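You operate a simulated robot arm through the tools that you are given. There is no shell and no other tool. Be economical: measure what you need, move in short steps, check, and stop when the job is done.

The job below is to be done with a simulated robot arm. You get a single attempt, and the scene is never put back.

## Task
Track the belt until its edge stays in the green band.
Fine: mode knob on step; set the tracking knob (the belt runs toward the guide of the colour turned to); two to six steps in all, then mode knob off.

It is judged by the outcome, as a careful person would: the job done as asked, and still so three seconds after it is handed in. It fails if anything else is knocked over, pushed out of place, dropped, spilled or broken.

## Robot
A 7-joint arm with a two-finger parallel gripper, fixed in place. Base frame: the origin is at the foot of the arm, x ahead of it, y to its left, z up. Units: mm, degrees, N and s.
Its first joint turns from -166.0 to 166.0 degrees. Payload 4.4 kg.
The tool frame sits at the grasp point between the pads (the TCP): z along the fingers, y along the line on which they close. The tips reach 23 mm beyond it. Largest opening 94 mm; finger width 38, thickness 10; the body of the gripper, 54 by 96 mm, starts 39 mm behind the TCP.
Orientation is that of the tool frame in the base frame, as [roll, pitch, yaw] about the fixed x, y, z axes, in that order (R = Rz(yaw) Ry(pitch) Rx(roll)). With the fingers straight down and closing along the base's y, the tool's x points along the base's -x, its y along +y and its z along -z.

## Interface
- The arm moves only by the tool nudge_tool. Its argument "motion" is one flat list of numbers, 7 for each row, row after row: the shift along the base's x, y, z in mm, then the turn, a rotation vector about the base's x, y, z in degrees, then the finger opening in mm, from 0 to 94. In form: [dx, dy, dz, wx, wy, wz, jaw, dx, dy, dz, wx, wy, wz, jaw, ...]. A call has 1 to 12 rows; each row shifts and turns the commanded pose from where the row before left it. A row lasts 0.2 s, in which the tool goes at most 50 mm and 8.6 degrees; a call with a longer step from one row to the next is refused whole, and so is a gripper value outside its range. A pose out of reach is approached as far as the arm can. The call stops where the force on the tool passes 40 N (or 10 N more than at its start, if that is more) or the arm is blocked; 0.2 s more then pass. The fingers move at their own pace (about 72 mm/s each) and stop on an object; they squeeze with about 41 N. The grip force told is the motor's: it shows also when the fingers shut on nothing. Time passes only in rows, and 0.2 s behind the last, so rows that do not move let the fingers close. The reply holds the time, the measured pose of the TCP, the force on the tool along the base axes, the opening and the grip force, in the units named above and with some noise, with the torque about the TCP (base axes, N m) and any sound that the robot's microphone picked up.
- Cameras (640 x 400 px; columns grow to the right, rows downward): "scene" is fixed at [51.2, -649.5, 1523.8]; the picture's right is [0.71, -0.70, 0.00], its down [-0.38, -0.39, -0.84] and it looks along [0.59, 0.59, -0.54] (base axes); focal length 345 px, centre (320, 200). "wrist" rides on the gripper at [86, 16, -74] in the tool frame; the picture's right is [-0.18, 0.98, 0.00], its down [-0.58, -0.11, -0.81] and it looks along [-0.79, -0.15, 0.59] (tool axes); focal length 243 px, centre (320, 200). There is no depth. A picture from a camera that has moved, and an enlarged one, comes with that camera's place and axes in the base frame and with its lens.
- capture(camera): a new picture of that camera. The clock stands still meanwhile.
- enlarge(camera, box): a new picture of the part [left, top, right, bottom] of that camera's present view, enlarged. The clock stands still meanwhile.
- job_done(): hands the job in; it is judged then, once.

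Work in short steps. Places have to be worked out from the pictures, the camera data and where the tool is seen: move nearer, look again, correct. Check each grasp and each placing, and mend what went wrong. You have 120 turns and 64 pictures in all, those below and enlarged ones among them. Open the gripper and draw the arm clear of the work before you hand the job in, unless the task says otherwise; then end with one line.

The tools are called as a command line: name --argument value ..., lists and objects as JSON in quotes. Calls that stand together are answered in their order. nudge_tool: Moves the arm, as the interface text tells. Its arguments: {"type":"object","properties":{"motion":{"type":"array"}},"required":["motion"]} The other tools are called the same way: capture (camera) takes a picture; enlarge (camera, box) takes an enlarged picture of a part of a camera's view; job_done () hands the job in.

At the start:

```text
time: 0.0
position: [543.6, 578.7, 1092.4]
tcp_rot: [179.9, -0.1, 179.9]
ft_force: [-0.2, -1.0, 0.4]
ft_torque: [-0.02, 0.01, 0.0]
width: 94.2
gripper_force: 0.1
```

scene: 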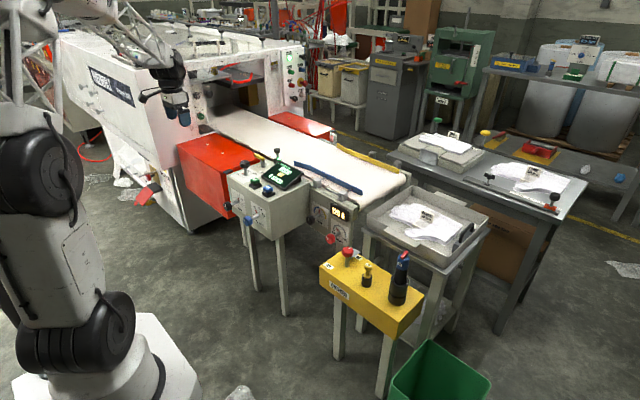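
wrist: 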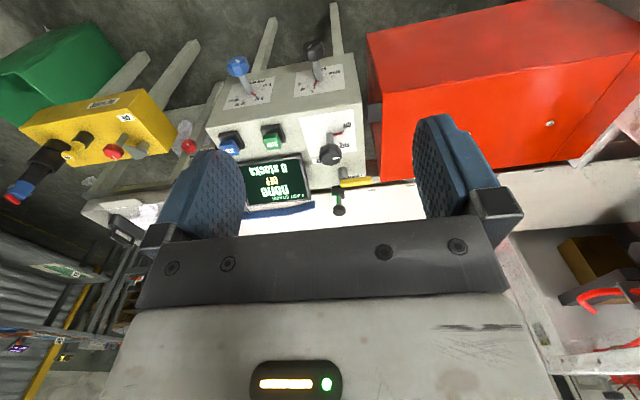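

I start by looking closely at the control box and the belt end.

enlarge --camera "scene" --box '[220, 140, 320, 240]'

enlarge --camera "scene" --box '[280, 140, 420, 250]'

enlarge --camera "wrist" --box '[190, 30, 390, 220]'

```text
4.00 times, centred on (270, 190) of scene
camera zoom: at [51.2, -649.5, 1523.8], right [0.71, -0.7, 0.0], down [-0.38, -0.39, -0.84], along [0.59, 0.59, -0.54], focal length 1382 px, centre (520, 240)
```

zoom: 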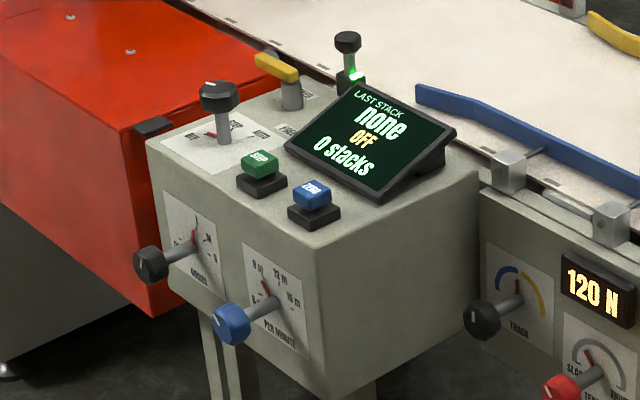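

```text
3.64 times, centred on (350, 195) of scene
camera zoom: at [51.2, -649.5, 1523.8], right [0.71, -0.7, 0.0], down [-0.38, -0.39, -0.84], along [0.59, 0.59, -0.54], focal length 1256 px, centre (211, 218)
```

zoom: 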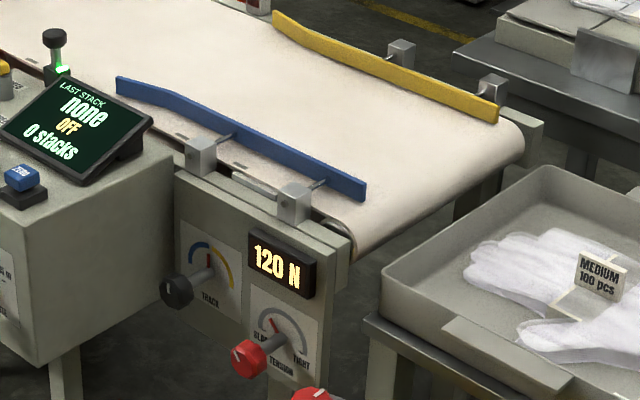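

```text
2.11 times, centred on (290, 125) of wrist
camera zoom: at [455.4, 595.4, 1166.1], right [0.18, 0.98, 0.0], down [0.58, -0.11, 0.81], along [0.79, -0.15, -0.59], focal length 511 px, centre (383, 358)
```

zoom: 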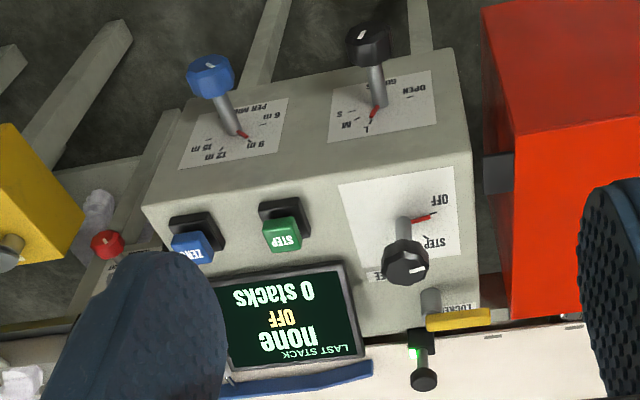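

The mode knob is around (783, 554, 822), with the box top below it. I move toward -y to see the track knob and belt edge from the wrist.

nudge_tool --motion '[0, -45, 0, 0, 0, 0, 94, 0, -45, 0, 0, 0, 0, 94, 0, -45, 0, 0, 0, 0, 94, 0, -45, 0, 0, 0, 0, 94, 0, -45, 0, 0, 0, 0, 94, 0, -45, 0, 0, 0, 0, 94]'

capture --camera "wrist"

```text
time: 1.4
position: [542.7, 308.5, 1092.1]
tcp_rot: [179.9, 0.1, -179.9]
ft_force: [0.5, -0.3, -0.7]
ft_torque: [0.02, 0.0, 0.01]
width: 93.8
gripper_force: 0.0
```

```text
58 pictures are left
camera wrist: at [455.5, 325.2, 1165.4], right [0.18, 0.98, 0.0], down [0.58, -0.11, 0.81], along [0.79, -0.15, -0.59], focal length 243 px, centre (320, 200)
```

wrist: 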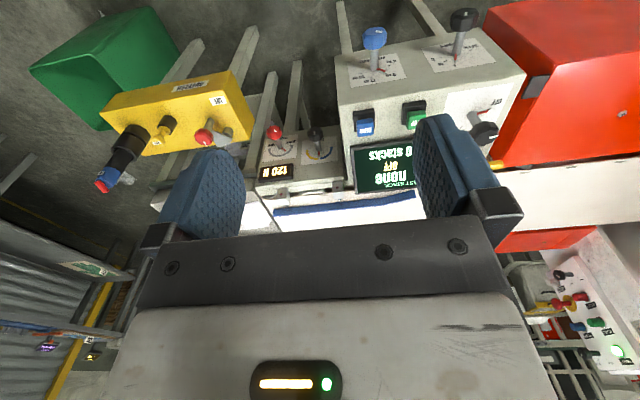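

enlarge --camera "wrist" --box '[240, 90, 430, 230]'

enlarge --camera "scene" --box '[180, 80, 300, 200]'

enlarge --camera "scene" --box '[300, 170, 360, 250]'

```text
2.86 times, centred on (335, 160) of wrist
camera zoom: at [455.5, 325.2, 1165.4], right [0.18, 0.98, 0.0], down [0.58, -0.11, 0.81], along [0.79, -0.15, -0.59], focal length 693 px, centre (277, 314)
```

zoom: 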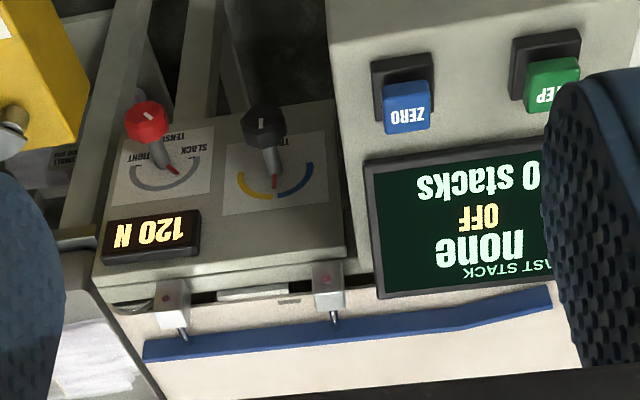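

```text
3.33 times, centred on (240, 140) of scene
camera zoom: at [51.2, -649.5, 1523.8], right [0.71, -0.7, 0.0], down [-0.38, -0.39, -0.84], along [0.59, 0.59, -0.54], focal length 1151 px, centre (587, 400)
```

zoom: 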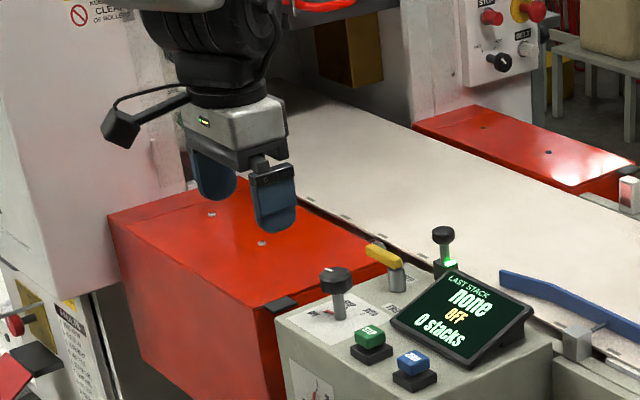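

```text
5.00 times, centred on (330, 210) of scene
camera zoom: at [51.2, -649.5, 1523.8], right [0.71, -0.7, 0.0], down [-0.38, -0.39, -0.84], along [0.59, 0.59, -0.54], focal length 1727 px, centre (270, 150)
```

zoom: 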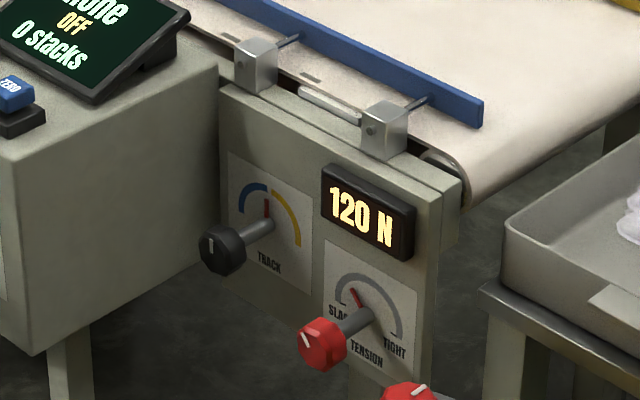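

The track knob sits near (875, 233, 630) with its axis along -x. I move closer to the belt edge between the guide brackets to find the green band.

nudge_tool --motion '[40, -20, -20, 0, 0, 0, 94, 40, -20, -20, 0, 0, 0, 94, 40, -20, -20, 0, 0, 0, 94, 40, 0, -20, 0, 0, 0, 94]'

capture --camera "wrist"

```text
time: 2.4
position: [706.4, 247.5, 1009.7]
tcp_rot: [179.9, 0.1, -180.0]
ft_force: [0.3, -0.4, -0.7]
ft_torque: [0.0, 0.01, 0.0]
width: 93.9
gripper_force: 0.0
```

```text
54 pictures are left
camera wrist: at [617.6, 263.6, 1084.6], right [0.18, 0.98, 0.0], down [0.58, -0.11, 0.81], along [0.79, -0.15, -0.59], focal length 243 px, centre (320, 200)
```

wrist: 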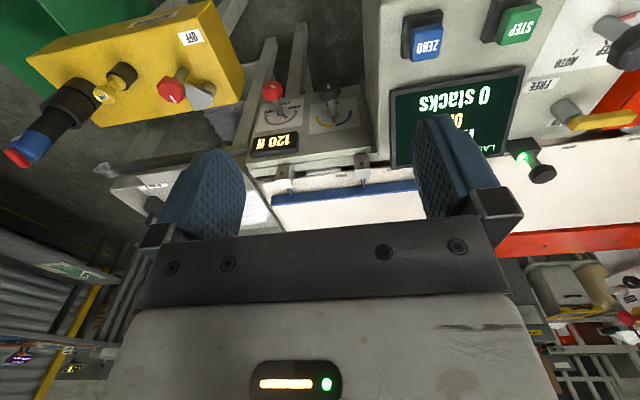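

enlarge --camera "wrist" --box '[240, 80, 400, 210]'

enlarge --camera "wrist" --box '[480, 10, 640, 220]'

```text
3.08 times, centred on (320, 145) of wrist
camera zoom: at [617.6, 263.6, 1084.6], right [0.18, 0.98, 0.0], down [0.58, -0.11, 0.81], along [0.79, -0.15, -0.59], focal length 746 px, centre (320, 369)
```

zoom: 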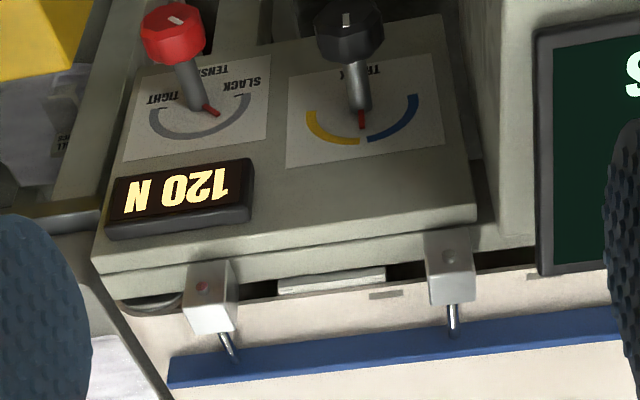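

```text
1.90 times, centred on (560, 115) of wrist
camera zoom: at [617.6, 263.6, 1084.6], right [0.18, 0.98, 0.0], down [0.58, -0.11, 0.81], along [0.79, -0.15, -0.59], focal length 462 px, centre (-137, 362)
```

zoom: 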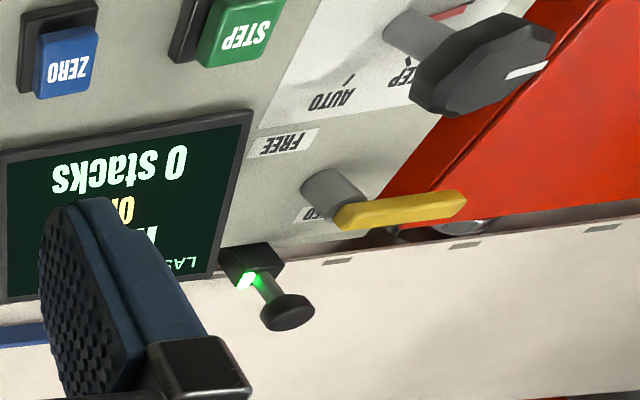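

The plate between the brackets may be the band scale; I enlarge it more.

enlarge --camera "wrist" --box '[280, 155, 370, 195]'

```text
7.11 times, centred on (325, 175) of wrist
camera zoom: at [617.6, 263.6, 1084.6], right [0.18, 0.98, 0.0], down [0.58, -0.11, 0.81], along [0.79, -0.15, -0.59], focal length 1725 px, centre (284, 378)
```

zoom: 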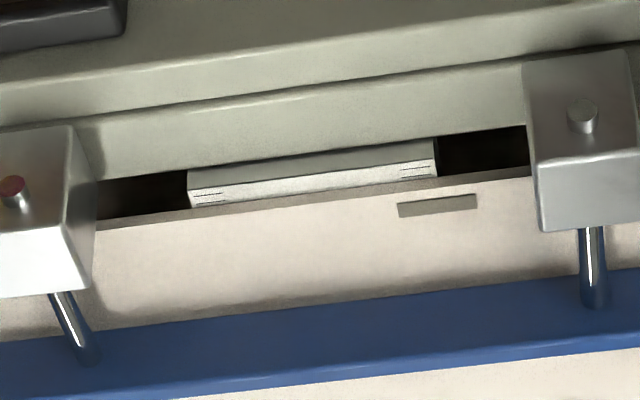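

The scale's coloured bands are hidden under the belt, so the belt probably must go toward yellow (+x). Next I go to the mode knob and view it.

nudge_tool --motion '[-10, 45, -5, 0, 0, 0, 60, -10, 45, -5, 0, 0, 0, 60, -10, 45, -5, 0, 0, 0, 60, 0, 45, -5, 0, 0, 0, 60, 0, 45, -5, 0, 0, 0, 60, 0, 45, -5, 0, 0, 0, 60, 0, 20, -10, 0, 0, 0, 60]'

capture --camera "wrist"

```text
time: 4.0
position: [674.4, 537.2, 971.5]
tcp_rot: [179.9, 0.0, -179.9]
ft_force: [0.8, -0.2, 0.8]
ft_torque: [0.03, -0.01, 0.03]
width: 60.1
gripper_force: 0.1
```

```text
50 pictures are left
camera wrist: at [586.3, 554.2, 1045.6], right [0.18, 0.98, 0.0], down [0.58, -0.11, 0.81], along [0.79, -0.15, -0.59], focal length 243 px, centre (320, 200)
```

wrist: 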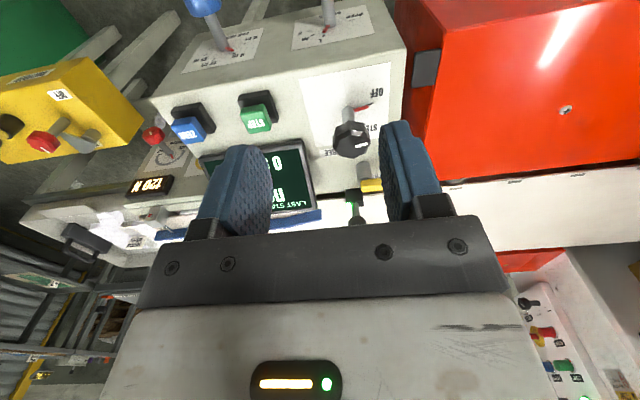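

enlarge --camera "wrist" --box '[290, 60, 420, 190]'

```text
3.08 times, centred on (355, 125) of wrist
camera zoom: at [586.3, 554.2, 1045.6], right [0.18, 0.98, 0.0], down [0.58, -0.11, 0.81], along [0.79, -0.15, -0.59], focal length 746 px, centre (212, 431)
```

zoom: 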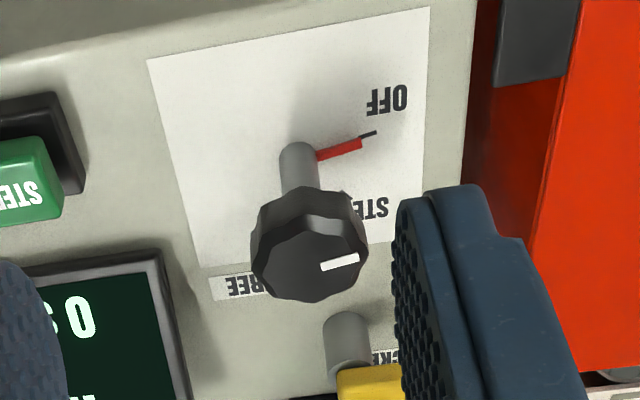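

The mode knob's centre is about (781, 555), cap 45 mm wide and top z≈825. OFF points +y and STEP is about 45° clockwise from above. I go above it and descend.

nudge_tool --motion '[36, 6, -15, 0, 0, 0, 76, 36, 6, -15, 0, 0, 0, 76, 35, 6, -15, 0, 0, 0, 76, 0, 0, -35, 0, 0, 0, 76, 0, 0, -20, 0, 0, 0, 76, 0, 0, 0, 0, 0, 0, 76]'

capture --camera "wrist"

```text
time: 5.4
position: [779.4, 556.0, 871.9]
tcp_rot: [179.9, 0.0, 179.9]
ft_force: [0.1, 0.2, 0.6]
ft_torque: [0.02, 0.01, 0.01]
width: 75.9
gripper_force: 0.1
```

```text
48 pictures are left
camera wrist: at [691.9, 573.3, 945.8], right [0.18, 0.98, 0.0], down [0.58, -0.11, 0.81], along [0.79, -0.15, -0.59], focal length 243 px, centre (320, 200)
```

wrist: 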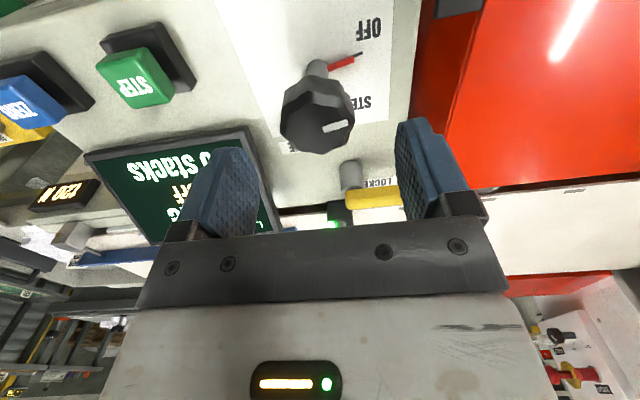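

The knob cap is directly below the tool. I descend to z≈814 and close.

nudge_tool --motion '[0, 0, -20, 0, 0, 0, 76, 0, 0, -20, 0, 0, 0, 76, 0, 0, -18, 0, 0, 0, 76, 0, 0, 0, 0, 0, 0, 50, 0, 0, 0, 0, 0, 0, 30, 0, 0, 0, 0, 0, 0, 30]'

capture --camera "wrist"

```text
time: 7.0
position: [779.0, 555.4, 812.0]
tcp_rot: [-179.9, 0.0, 179.9]
ft_force: [-4.3, -10.1, 2.2]
ft_torque: [-0.19, -0.26, -0.06]
width: 41.5
gripper_force: 45.4
stopped in row 6: the force on the tool passed its limit at 42 N (the readings are from after the stop); the commanded pose is now the measured one
```

```text
47 pictures are left
camera wrist: at [692.6, 571.9, 887.6], right [0.19, 0.98, 0.0], down [0.58, -0.11, 0.81], along [0.79, -0.15, -0.59], focal length 243 px, centre (320, 200)
```

wrist: 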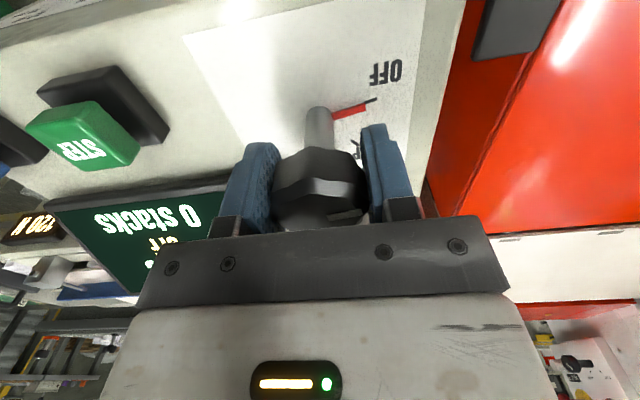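

Gripped at 41.5 mm (a brief contact force, settled now). I turn clockwise about z in small rows, about 24° first.

nudge_tool --motion '[0, 0, 0, 0, 0, -6, 30, 0, 0, 0, 0, 0, -6, 30, 0, 0, 0, 0, 0, -6, 30, 0, 0, 0, 0, 0, -6, 30]'

capture --camera "wrist"

```text
time: 7.7
position: [780.6, 555.2, 814.2]
tcp_rot: [-179.9, 0.0, 164.9]
ft_force: [-8.3, -9.7, 5.3]
ft_torque: [-0.36, -0.32, 0.08]
width: 41.9
gripper_force: 44.9
stopped in row 3: the force on the tool passed its limit at 41 N (the readings are from after the stop); the commanded pose is now the measured one
```

```text
46 pictures are left
camera wrist: at [699.8, 593.3, 887.6], right [0.43, 0.9, 0.0], down [0.53, -0.26, 0.81], along [0.73, -0.35, -0.59], focal length 243 px, centre (320, 200)
```

wrist: 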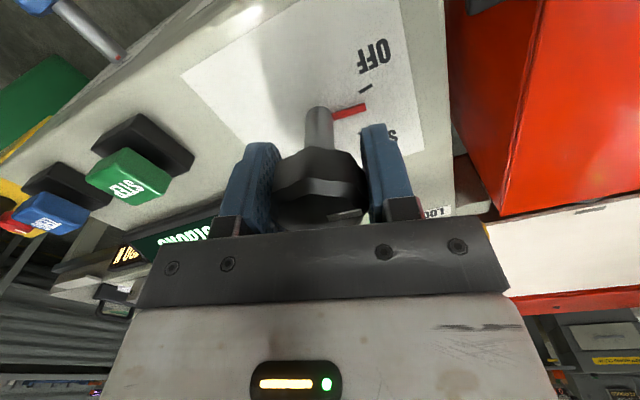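

The knob follows (pointer moved ~15°). The side load suggests I'm slightly off axis, so I shift ~1 mm to relieve and continue slower.

nudge_tool --motion '[-0.8, -0.8, 0, 0, 0, 0, 30, 0, 0, 0, 0, 0, -3, 30, 0, 0, 0, 0, 0, -3, 30, 0, 0, 0, 0, 0, -3, 30, 0, 0, 0, 0, 0, -3, 30, 0, 0, 0, 0, 0, -3, 30]'

```text
time: 9.1
position: [780.0, 554.1, 814.1]
tcp_rot: [180.0, -0.1, 149.9]
ft_force: [21.1, 11.0, -6.1]
ft_torque: [-0.26, -0.54, -0.02]
width: 42.2
gripper_force: 44.9
```

Load has flipped sign; I shift a bit back and continue to about 45° total.

nudge_tool --motion '[0.8, 0.6, 0, 0, 0, 0, 30, 0, 0, 0, 0, 0, -3, 30, 0.2, 0, 0, 0, 0, -3, 30, 0, 0, 0, 0, 0, -3, 30, 0, 0, 0, 0, 0, -3, 30, 0, 0, 0, 0, 0, -3, 30]'

capture --camera "wrist"

enlarge --camera "scene" --box '[220, 140, 320, 240]'

```text
time: 10.0
position: [779.2, 554.1, 813.6]
tcp_rot: [-179.8, -0.1, 143.5]
ft_force: [-11.1, -7.2, 6.5]
ft_torque: [-0.28, -0.02, 0.04]
width: 42.0
gripper_force: 45.2
stopped in row 4: the force on the tool passed its limit at 43 N (the readings are from after the stop); the commanded pose is now the measured one
```

```text
45 pictures are left
camera wrist: at [719.0, 618.9, 887.6], right [0.73, 0.68, 0.0], down [0.41, -0.43, 0.81], along [0.55, -0.59, -0.59], focal length 243 px, centre (320, 200)
```

wrist: 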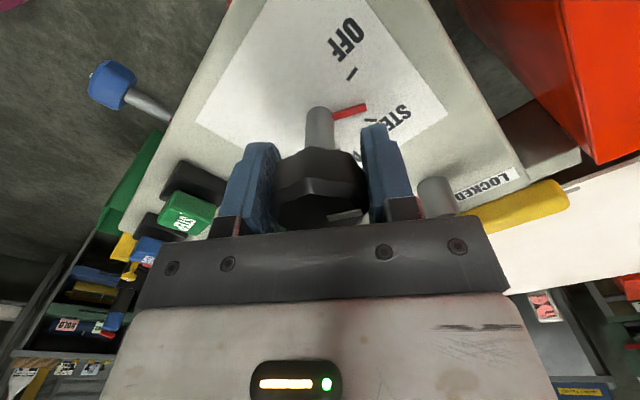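

```text
4.00 times, centred on (270, 190) of scene
camera zoom: at [51.2, -649.5, 1523.8], right [0.71, -0.7, 0.0], down [-0.38, -0.39, -0.84], along [0.59, 0.59, -0.54], focal length 1382 px, centre (520, 240)
```

zoom: 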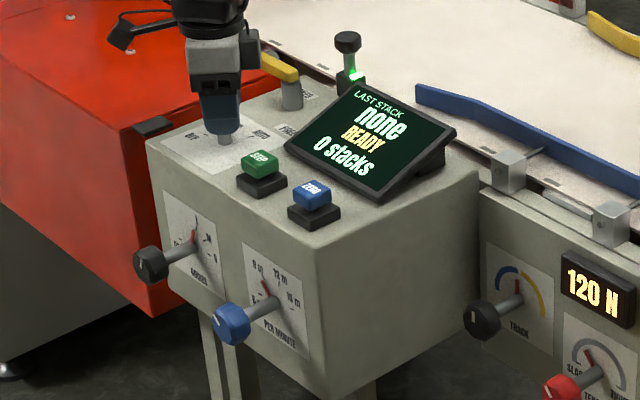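

The display now shows READY, at about 37° turned. A few more degrees centres it on the STEP tick; then I release.

nudge_tool --motion '[-0.3, -0.2, 0, 0, 0, 0, 30, 0, 0, 0, 0, 0, -2.5, 30, 0, 0, 0, 0, 0, -2.5, 30, 0, 0, 0, 0, 0, -2.5, 30]'

enlarge --camera "wrist" --box '[290, 20, 450, 180]'

```text
time: 11.0
position: [780.6, 552.4, 812.3]
tcp_rot: [-179.8, -0.1, 136.0]
ft_force: [-15.8, -13.6, 4.9]
ft_torque: [0.19, -0.4, 0.06]
width: 41.9
gripper_force: 45.2
```

```text
2.50 times, centred on (370, 100) of wrist
camera zoom: at [727.8, 625.9, 887.6], right [0.82, 0.58, 0.0], down [0.35, -0.48, 0.81], along [0.46, -0.66, -0.59], focal length 606 px, centre (195, 450)
```

zoom: 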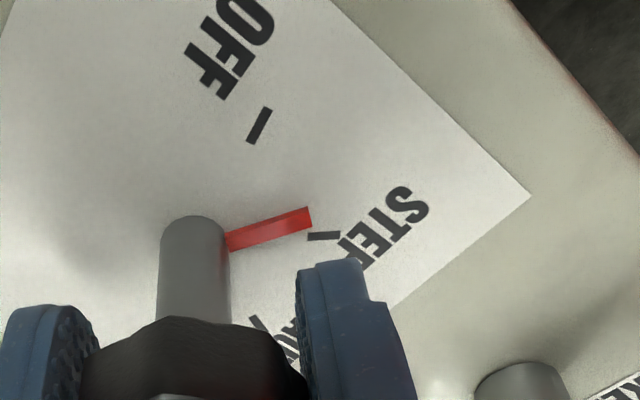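

The pointer is still a little short of the STEP tick; I turn about 9° more.

nudge_tool --motion '[-0.6, -0.5, 0, 0, 0, 0, 30, 0, 0, 0, 0, 0, -3, 30, 0, 0, 0, 0, 0, -3, 30, 0, 0, 0, 0, 0, -3, 30]'

enlarge --camera "wrist" --box '[290, 20, 450, 180]'

```text
time: 12.0
position: [780.0, 553.8, 812.8]
tcp_rot: [-179.8, -0.2, 127.0]
ft_force: [-3.2, -4.8, 4.1]
ft_torque: [-0.31, -0.03, -0.07]
width: 41.9
gripper_force: 45.3
```

```text
2.50 times, centred on (370, 100) of wrist
camera zoom: at [739.3, 632.6, 887.6], right [0.9, 0.44, 0.0], down [0.27, -0.53, 0.81], along [0.36, -0.72, -0.59], focal length 606 px, centre (195, 450)
```

zoom: 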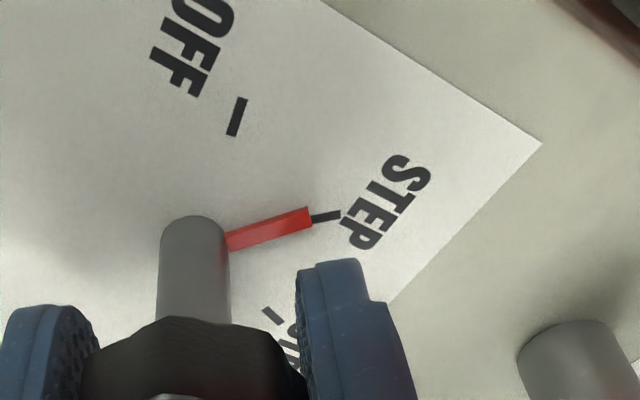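

On STEP exactly. I release, rise, and un-yaw while backing off.

nudge_tool --motion '[0, 0, 0, 0, 0, 0, 76, 0, 0, 0, 0, 0, 0, 76, 0, 0, 20, 0, 0, 0, 76, 0, 0, 40, 0, 0, 0, 76, -20, 0, 40, 0, 0, 8, 76, -35, -20, 20, 0, 0, 8, 76, -40, -20, 0, 0, 0, 8, 76, -40, -20, 0, 0, 0, 8, 76, -40, -20, 0, 0, 0, 8, 76, 0, -45, 0, 0, 0, 8, 76, 0, -45, 0, 0, 0, 5, 76, 0, -45, 0, 0, 0, 0, 76]'

enlarge --camera "scene" --box '[220, 140, 320, 240]'

```text
time: 14.6
position: [602.7, 337.6, 928.5]
tcp_rot: [-179.8, -0.1, -180.0]
ft_force: [0.9, -1.0, 1.0]
ft_torque: [0.04, 0.03, 0.02]
width: 76.1
gripper_force: 0.1
```

```text
4.00 times, centred on (270, 190) of scene
camera zoom: at [51.2, -649.5, 1523.8], right [0.71, -0.7, 0.0], down [-0.38, -0.39, -0.84], along [0.59, 0.59, -0.54], focal length 1382 px, centre (520, 240)
```

zoom: 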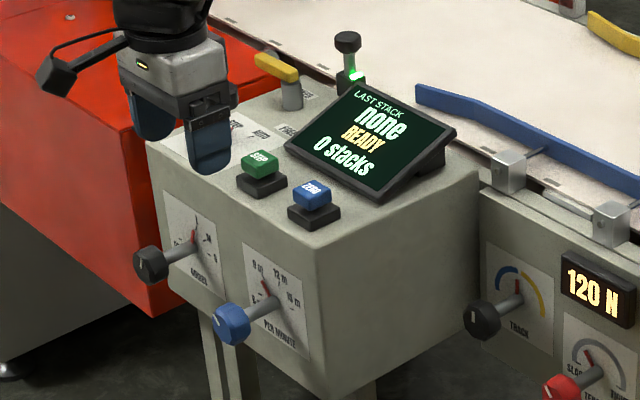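

READY shown. Now I shift to y≈233 and pitch the tool up toward horizontal (+x).

nudge_tool --motion '[-5, -35, -10, 0, -7.5, 0, 76, -5, -35, -10, 0, -7.5, 0, 76, -5, -35, -10, 0, -7.5, 0, 76, 0, 0, -10, 0, -7.5, 0, 76, 0, 0, -10, 0, -7.5, 0, 76, 0, 0, -10, 0, -7.5, 0, 76]'

capture --camera "wrist"

capture --camera "scene"

```text
time: 16.2
position: [579.6, 228.3, 795.2]
tcp_rot: [-175.5, 38.6, -177.2]
ft_force: [-0.1, -0.2, 0.9]
ft_torque: [0.0, 0.02, -0.03]
width: 76.1
gripper_force: 0.1
stopped in row 6: the arm was blocked; the commanded pose is now the measured one
```

```text
40 pictures are left
camera wrist: at [464.6, 244.8, 798.6], right [0.14, 0.99, 0.05], down [-0.05, -0.05, 1.0], along [0.99, -0.15, 0.04], focal length 243 px, centre (320, 200)
```

wrist: 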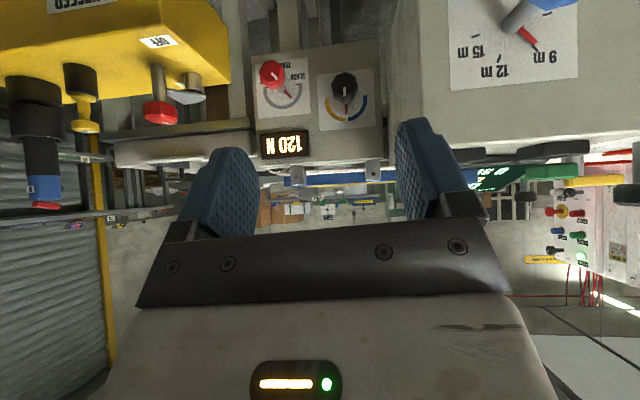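

```text
39 pictures are left
```

scene: 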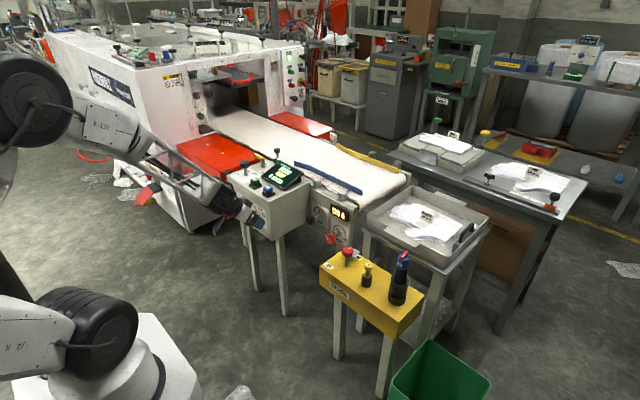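

The pitch stopped near 39°, perhaps at a joint limit. I try a small continuation, moving forward and up to flatten the forearm.

nudge_tool --motion '[20, 0, 30, 0, 0, 0, 76, 20, 0, 30, 0, 0, 0, 76, 20, 0, 30, 0, -5, 0, 76, 20, 0, 30, 0, -5, 0, 76, 20, 0, 20, 0, -5, 0, 76]'

```text
time: 17.4
position: [680.3, 228.5, 933.6]
tcp_rot: [-174.3, 53.6, -176.4]
ft_force: [-0.1, -0.3, 0.9]
ft_torque: [0.01, 0.0, 0.01]
width: 76.0
gripper_force: 0.1
```

That worked. I probe more pitch here to learn the limit.

nudge_tool --motion '[0, 0, 0, 0, -6, 0, 76, 0, 0, 0, 0, -6, 0, 76, 0, 0, 0, 0, -6, 0, 76, 0, 0, 0, 0, -6, 0, 76, 0, 0, 0, 0, -6, 0, 76, 0, 0, 0, 0, -6, 0, 76]'

capture --camera "scene"

```text
time: 18.8
position: [679.0, 228.2, 935.5]
tcp_rot: [-95.6, 87.7, -98.2]
ft_force: [0.4, -0.4, 0.3]
ft_torque: [0.0, 0.02, -0.01]
width: 76.0
gripper_force: 0.0
```

```text
38 pictures are left
```

scene: 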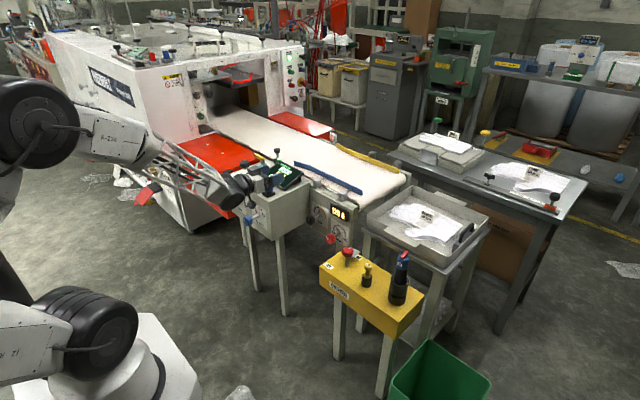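

The tool is horizontal at z≈935. Now I go forward to x≈770 and descend stepwise, seeing whether the posture holds.

nudge_tool --motion '[30, 0, 0, 0, 0, 0, 76, 30, 0, 0, 0, 0, 0, 76, 30, 0, 0, 0, 0, 0, 76, 0, 0, -30, 0, 0, 0, 76, 0, 0, -30, 0, 0, 0, 76, 0, 0, -30, 0, 0, 0, 76, 0, 0, -30, 0, 0, 0, 76]'

capture --camera "wrist"

```text
time: 20.4
position: [771.3, 226.9, 814.6]
tcp_rot: [-98.3, 87.7, -101.2]
ft_force: [0.9, -0.3, 0.7]
ft_torque: [-0.02, 0.03, -0.04]
width: 75.9
gripper_force: 0.0
```

```text
37 pictures are left
camera wrist: at [695.4, 243.9, 727.4], right [0.05, 0.99, 0.15], down [-0.81, -0.05, 0.59], along [0.59, -0.15, 0.79], focal length 243 px, centre (320, 200)
```

wrist: 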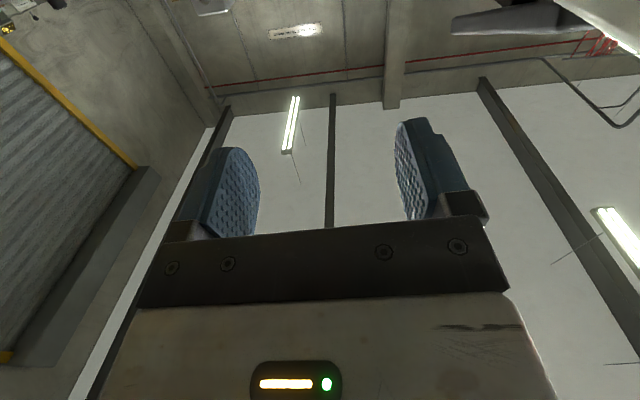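

Posture holds. I continue down to z≈650 in front of the knob.

nudge_tool --motion '[0, 0, -30, 0, 0, 0, 76, 0, 0, -30, 0, 0, 0, 76, 0, 0, -30, 0, 0, 0, 76, 0, 0, -30, 0, 0, 0, 76, 0, 0, -30, 0, 0, 0, 76]'

capture --camera "wrist"

capture --camera "scene"

```text
time: 21.6
position: [768.2, 226.0, 665.3]
tcp_rot: [-98.1, 87.6, -100.7]
ft_force: [-0.4, -0.5, -0.4]
ft_torque: [0.0, 0.04, -0.03]
width: 75.9
gripper_force: 0.1
```

```text
36 pictures are left
camera wrist: at [693.0, 243.4, 579.3], right [0.05, 0.99, 0.15], down [-0.81, -0.05, 0.59], along [0.59, -0.14, 0.79], focal length 243 px, centre (320, 200)
```

wrist: 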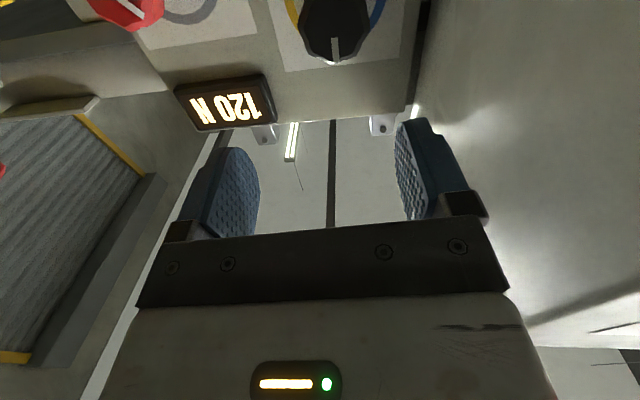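

```text
35 pictures are left
```

scene: 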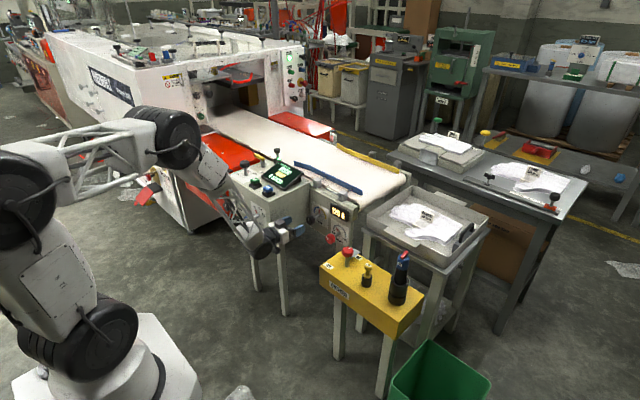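

Tool is in front of the panel; the knob face is around (865, 235.5, 633). I align y/z, correct the 2.6° yaw, and look.

nudge_tool --motion '[0, 5, -16, 0, 0, 1.3, 76, 0, 5, -16, 0, 0, 1.3, 76, 0, 0, 0, 0, 0, 0, 76]'

capture --camera "wrist"

enlarge --camera "scene" --box '[240, 160, 360, 260]'

```text
time: 22.4
position: [769.6, 237.3, 634.8]
tcp_rot: [-98.0, 87.8, -98.1]
ft_force: [0.6, 0.1, -0.4]
ft_torque: [0.0, 0.01, -0.01]
width: 75.9
gripper_force: 0.1
```

```text
34 pictures are left
camera wrist: at [693.4, 249.9, 547.6], right [0.0, 0.99, 0.15], down [-0.8, -0.09, 0.59], along [0.6, -0.12, 0.79], focal length 243 px, centre (320, 200)
```

wrist: 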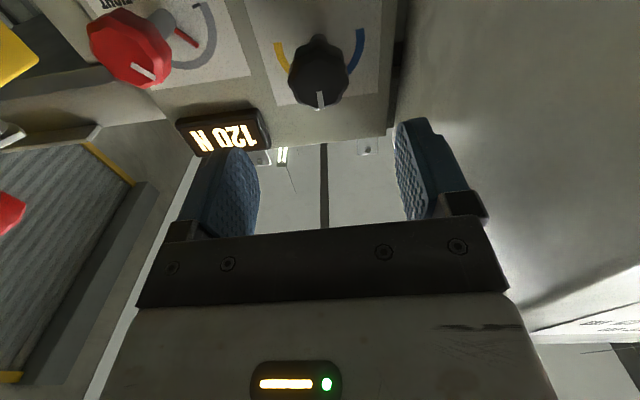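

```text
4.00 times, centred on (300, 210) of scene
camera zoom: at [51.2, -649.5, 1523.8], right [0.71, -0.7, 0.0], down [-0.38, -0.39, -0.84], along [0.59, 0.59, -0.54], focal length 1382 px, centre (400, 160)
```

zoom: 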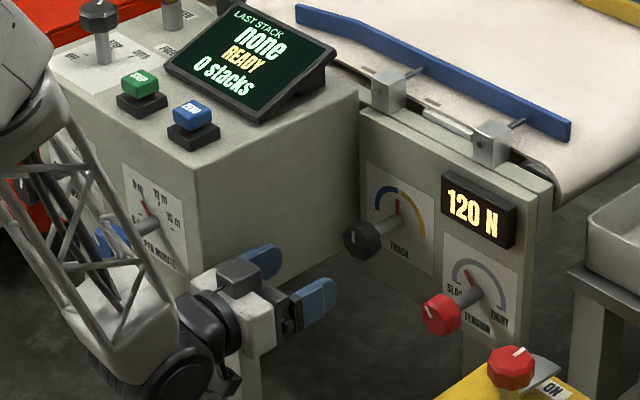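

The knob cap centre is about (870, 236, 630) and the blue speed knob is well clear of the forearm. I lower 5 mm and advance halfway.

nudge_tool --motion '[0, -0.5, -5, 0, 0, 0, 76, 20, 0, 0, 0, 0, 0, 76, 25, 0, 0, 0, 0, 0, 76, 0, 0, 0, 0, 0, 0, 76]'

capture --camera "wrist"

enlarge --camera "scene" --box '[240, 160, 360, 260]'

```text
time: 23.4
position: [815.2, 236.6, 628.3]
tcp_rot: [-98.7, 87.8, -98.8]
ft_force: [0.2, -0.4, 0.3]
ft_torque: [0.02, 0.01, -0.02]
width: 76.2
gripper_force: 0.2
```

```text
32 pictures are left
camera wrist: at [738.6, 251.3, 541.8], right [0.0, 0.99, 0.15], down [-0.8, -0.08, 0.59], along [0.6, -0.12, 0.79], focal length 243 px, centre (320, 200)
```

wrist: 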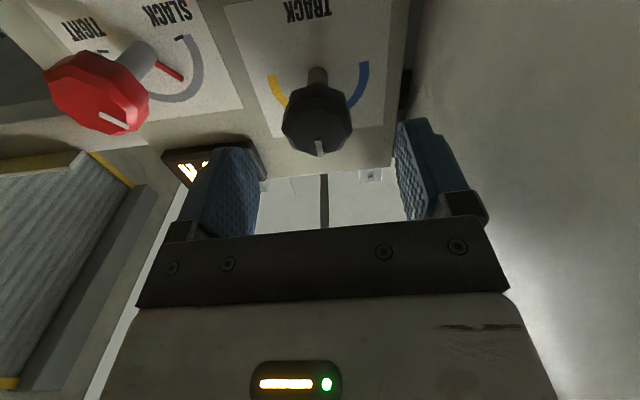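

```text
4.00 times, centred on (300, 210) of scene
camera zoom: at [51.2, -649.5, 1523.8], right [0.71, -0.7, 0.0], down [-0.38, -0.39, -0.84], along [0.59, 0.59, -0.54], focal length 1382 px, centre (400, 160)
```

zoom: 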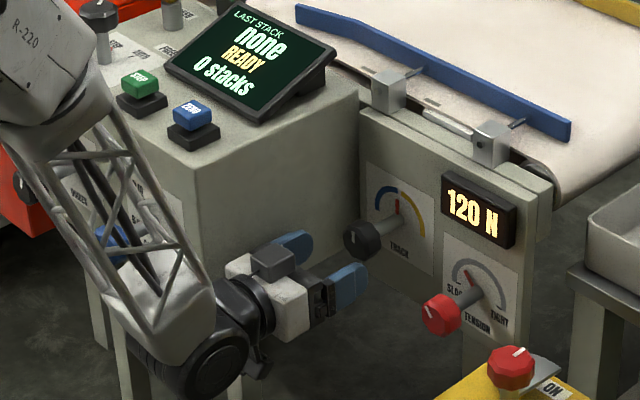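

Aligned well. I advance the remaining ~52 mm and close on the cap.

nudge_tool --motion '[20, -0.5, 0.5, 0, 0, 0, 76, 20, -0.5, 0, 0, 0, 0, 76, 12, 0, 0, 0, 0, 0, 76, 0, 0, 0, 0, 0, 0, 60, 0, 0, 0, 0, 0, 0, 44, 0, 0, 0, 0, 0, 0, 36, 0, 0, 0, 0, 0, 0, 36]'

capture --camera "wrist"

```text
time: 25.0
position: [866.6, 236.4, 630.7]
tcp_rot: [-98.7, 87.7, -98.9]
ft_force: [3.0, -18.4, 2.0]
ft_torque: [0.16, 0.23, 0.05]
width: 43.9
gripper_force: 8.8
```

```text
30 pictures are left
camera wrist: at [790.7, 249.6, 542.8], right [0.0, 0.99, 0.15], down [-0.8, -0.08, 0.59], along [0.6, -0.12, 0.79], focal length 243 px, centre (320, 200)
```

wrist: 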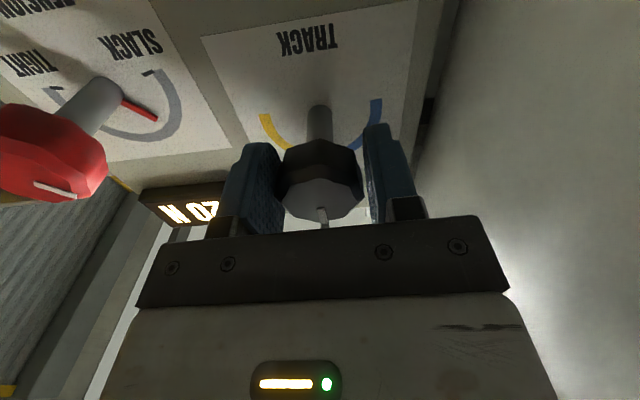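

One finger touched first; I shift 1 mm to -y, finish the squeeze, and turn +x (toward yellow) in small rows.

nudge_tool --motion '[0, -1, 0, 0, 0, 0, 34, 0, 0, 0, 0, 0, 0, 34, 0, 0, 0, 3, 0, 0, 34, 0, 0, 0, 3, 0, 0, 34, 0, 0, 0, 3, 0, 0, 34, 0, 0, 0, 3, 0, 0, 34]'

```text
time: 26.4
position: [867.3, 235.3, 630.7]
tcp_rot: [96.6, 86.5, 96.3]
ft_force: [1.6, -16.9, -1.6]
ft_torque: [0.09, 0.02, 0.1]
width: 41.6
gripper_force: 8.9
out of reach, approached as far as the arm can: row 5, 6
```

Rotation hits a joint limit after ~6°. I release, back off, pre-rotate -43° about x and re-grasp so there is room to turn.

nudge_tool --motion '[0, 0, 0, 0, 0, 0, 76, 0, 0, 0, 0, 0, 0, 76, -25, 0, 0, 0, 0, 0, 76, -25, 0, 0, 0, 0, 0, 76, 0, 0, 0, -8, 0, 0, 76, 0, 0, 0, -8, 0, 0, 76, 0, 0, 0, -8, 0, 0, 76, 0, 0, 0, -8, 0, 0, 76, 0, 0, 0, -8, 0, 0, 76, 0, 0, 0, -3, 0, 0, 76]'

capture --camera "wrist"

```text
time: 28.6
position: [817.4, 235.4, 629.6]
tcp_rot: [-90.1, 50.4, -90.6]
ft_force: [0.6, -0.3, 0.9]
ft_torque: [-0.02, 0.01, 0.0]
width: 75.9
gripper_force: 0.1
```

```text
29 pictures are left
camera wrist: at [741.0, 194.0, 552.9], right [0.01, 0.87, -0.48], down [-0.8, 0.29, 0.52], along [0.6, 0.39, 0.7], focal length 243 px, centre (320, 200)
```

wrist: 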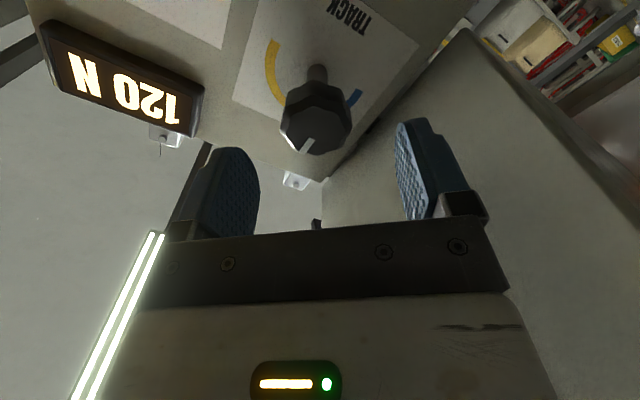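

Aligned again with the cap. Advance 50 mm and grip firmly.

nudge_tool --motion '[25, 0, 0, 0, 0, 0, 76, 25, 0, 0, 0, 0, 0, 76, 0, 0, 0, 0, 0, 0, 60, 0, 0, 0, 0, 0, 0, 46, 0, 0, 0, 0, 0, 0, 38, 0, 0, 0, 0, 0, 0, 30]'

capture --camera "wrist"

```text
time: 30.0
position: [867.5, 233.3, 630.3]
tcp_rot: [-90.0, 50.6, -90.6]
ft_force: [-7.2, -26.8, 21.5]
ft_torque: [0.22, 0.24, -0.38]
width: 45.0
gripper_force: 17.1
```

```text
28 pictures are left
camera wrist: at [791.4, 192.1, 553.0], right [0.01, 0.88, -0.48], down [-0.8, 0.29, 0.52], along [0.6, 0.38, 0.71], focal length 243 px, centre (320, 200)
```

wrist: 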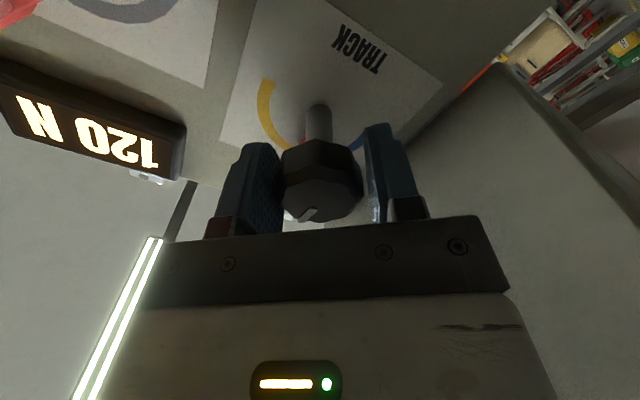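

The side load says shift toward (-y, +z) ~1.5 mm; I do that and close harder.

nudge_tool --motion '[0, -1.2, 1, 0, 0, 0, 36, 0, 0, 0, 0, 0, 0, 20, 0, 0, 0, 0, 0, 0, 20]'

```text
time: 30.6
position: [867.2, 232.1, 631.7]
tcp_rot: [-90.0, 50.4, -90.4]
ft_force: [-11.0, -6.6, 7.8]
ft_torque: [0.06, -0.03, 0.51]
width: 41.8
gripper_force: 45.5
stopped in row 3: the force on the tool passed its limit at 48 N (the readings are from after the stop); the commanded pose is now the measured one
```

Firm grip now. I turn +x by ~18° (toward yellow).

nudge_tool --motion '[-0.3, -0.3, 0.3, 3, 0, 0, 20, 0, 0, 0, 3, 0, 0, 20, 0, 0, 0, 3, 0, 0, 20, 0, 0, 0, 3, 0, 0, 20, 0, 0, 0, 3, 0, 0, 20, 0, 0, 0, 3, 0, 0, 20]'

enlarge --camera "wrist" --box '[220, 40, 440, 240]'

```text
time: 32.0
position: [867.8, 232.6, 631.2]
tcp_rot: [-90.6, 68.5, -91.0]
ft_force: [-0.2, 31.0, -8.2]
ft_torque: [-0.15, -0.65, 0.55]
width: 41.8
gripper_force: 45.1
```

```text
2.00 times, centred on (330, 140) of wrist
camera zoom: at [791.6, 217.8, 544.4], right [0.01, 0.98, -0.19], down [-0.8, 0.12, 0.58], along [0.6, 0.15, 0.79], focal length 485 px, centre (300, 320)
```

zoom: 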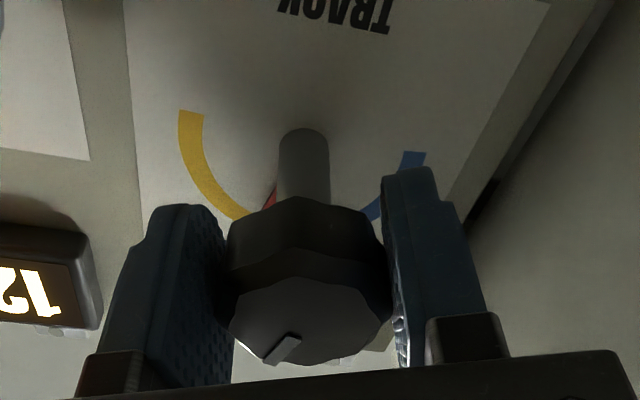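

Pointer is now ~25° into yellow. I release, back off straight, and rise to go to the STEP button.

nudge_tool --motion '[0, 0.8, 0, 0, 0, 0, 20, 0, 0, 0, 0, 0, 0, 76, 0, 0, 0, 0, 0, 0, 76, -30, 0, 0, 0, 0, 0, 76, -40, 0, 0, 0, 0, 0, 76, -40, 0, 0, 0, 0, 0, 76, 0, 0, 45, 0, 0, 0, 76, 0, 0, 45, 0, 0, 0, 76, 0, 0, 45, 0, 0, 0, 76, 0, 0, 45, 0, 0, 0, 76, 0, 0, 45, 0, 0, 0, 76, 0, 0, 45, 0, 0, 0, 76]'

enlarge --camera "scene" --box '[300, 170, 360, 250]'

```text
time: 34.6
position: [756.9, 230.6, 900.7]
tcp_rot: [-90.7, 68.5, -91.1]
ft_force: [0.8, -0.1, -0.4]
ft_torque: [-0.01, -0.03, 0.01]
width: 76.1
gripper_force: 0.0
```

```text
5.00 times, centred on (330, 210) of scene
camera zoom: at [51.2, -649.5, 1523.8], right [0.71, -0.7, 0.0], down [-0.38, -0.39, -0.84], along [0.59, 0.59, -0.54], focal length 1727 px, centre (270, 150)
```

zoom: 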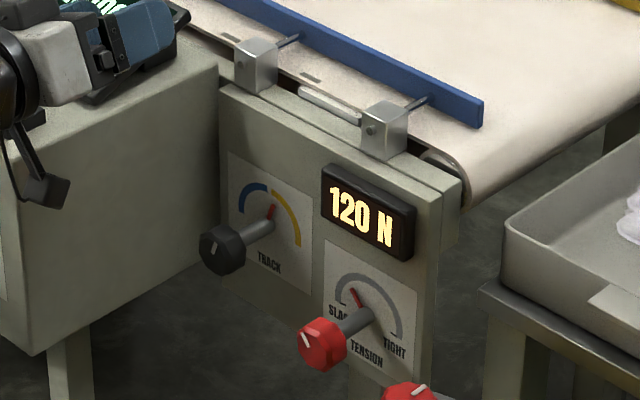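

Pointer confirmed in yellow. Now I pitch the tool back down while moving above the STEP button (~(753, 441, 780)) with closed fingers.

nudge_tool --motion '[0, 0, 0, 0, 8.2, 0, 40, 0, 0, 0, 0, 8.2, 0, 20, 0, 15, 0, 0, 8.2, 0, 0, 0, 25, 0, 0, 8.2, 0, 0, 0, 25, 0, 0, 8.2, 0, 0, 0, 25, 0, 0, 8.2, 0, 0, 0, 25, 0, 0, 8.2, 0, 0, 0, 25, 0, 0, 8.2, 0, 0, 0, 25, 0, 0, 8.2, 0, 0, 0, 25, 0, 0, 8.2, 0, 0, 0, 20, -10, 0, 8, 0, 0, -6, 0, 0, 0, 0, 0, 0]'

capture --camera "wrist"

```text
time: 37.2
position: [752.0, 443.4, 892.2]
tcp_rot: [-179.7, -0.4, -158.4]
ft_force: [-0.4, -0.4, -0.2]
ft_torque: [-0.01, -0.04, 0.02]
width: 0.0
gripper_force: 41.4
```

```text
25 pictures are left
camera wrist: at [662.9, 427.7, 966.1], right [-0.19, 0.98, -0.01], down [0.58, 0.12, 0.8], along [0.79, 0.15, -0.6], focal length 243 px, centre (320, 200)
```

wrist: 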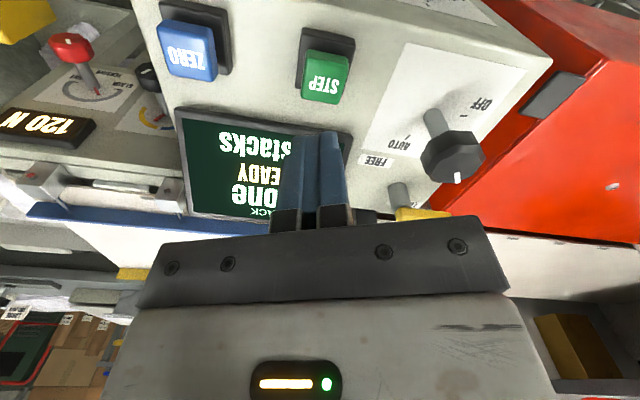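

The STEP button is about (758, 447). I align and descend in steps until contact.

nudge_tool --motion '[5, 3.5, -20, 0, 0, 0, 0, 0, 0, -25, 0, 0, 0, 0, 0, 0, -20, 0, 0, 0, 0]'

capture --camera "wrist"

```text
time: 38.0
position: [756.3, 447.8, 826.3]
tcp_rot: [-179.7, -0.3, -158.5]
ft_force: [-0.1, 0.2, 0.3]
ft_torque: [-0.04, 0.0, 0.01]
width: 0.1
gripper_force: 41.0
```

```text
24 pictures are left
camera wrist: at [668.8, 432.2, 901.3], right [-0.19, 0.98, -0.01], down [0.58, 0.12, 0.8], along [0.79, 0.15, -0.59], focal length 243 px, centre (320, 200)
```

wrist: 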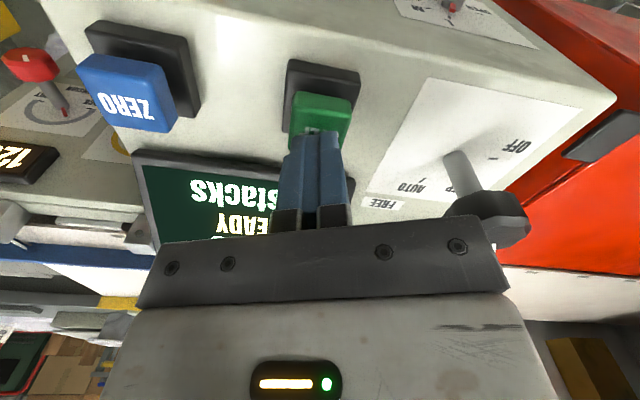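

Tips are over the button. I press down in 4 mm rows, watching force.

nudge_tool --motion '[0, 0, -6, 0, 0, 0, 0, 0, 0, -6, 0, 0, 0, 0, 0, 0, -4, 0, 0, 0, 0, 0, 0, -3, 0, 0, 0, 0]'

```text
time: 38.7
position: [758.3, 447.1, 817.4]
tcp_rot: [-179.5, -0.2, -158.5]
ft_force: [-2.8, -2.7, 9.6]
ft_torque: [0.0, 0.03, -0.03]
width: 0.0
gripper_force: 41.4
heard: click
stopped in row 3: the force on the tool passed its limit at 51 N (the readings are from after the stop); the commanded pose is now the measured one
```

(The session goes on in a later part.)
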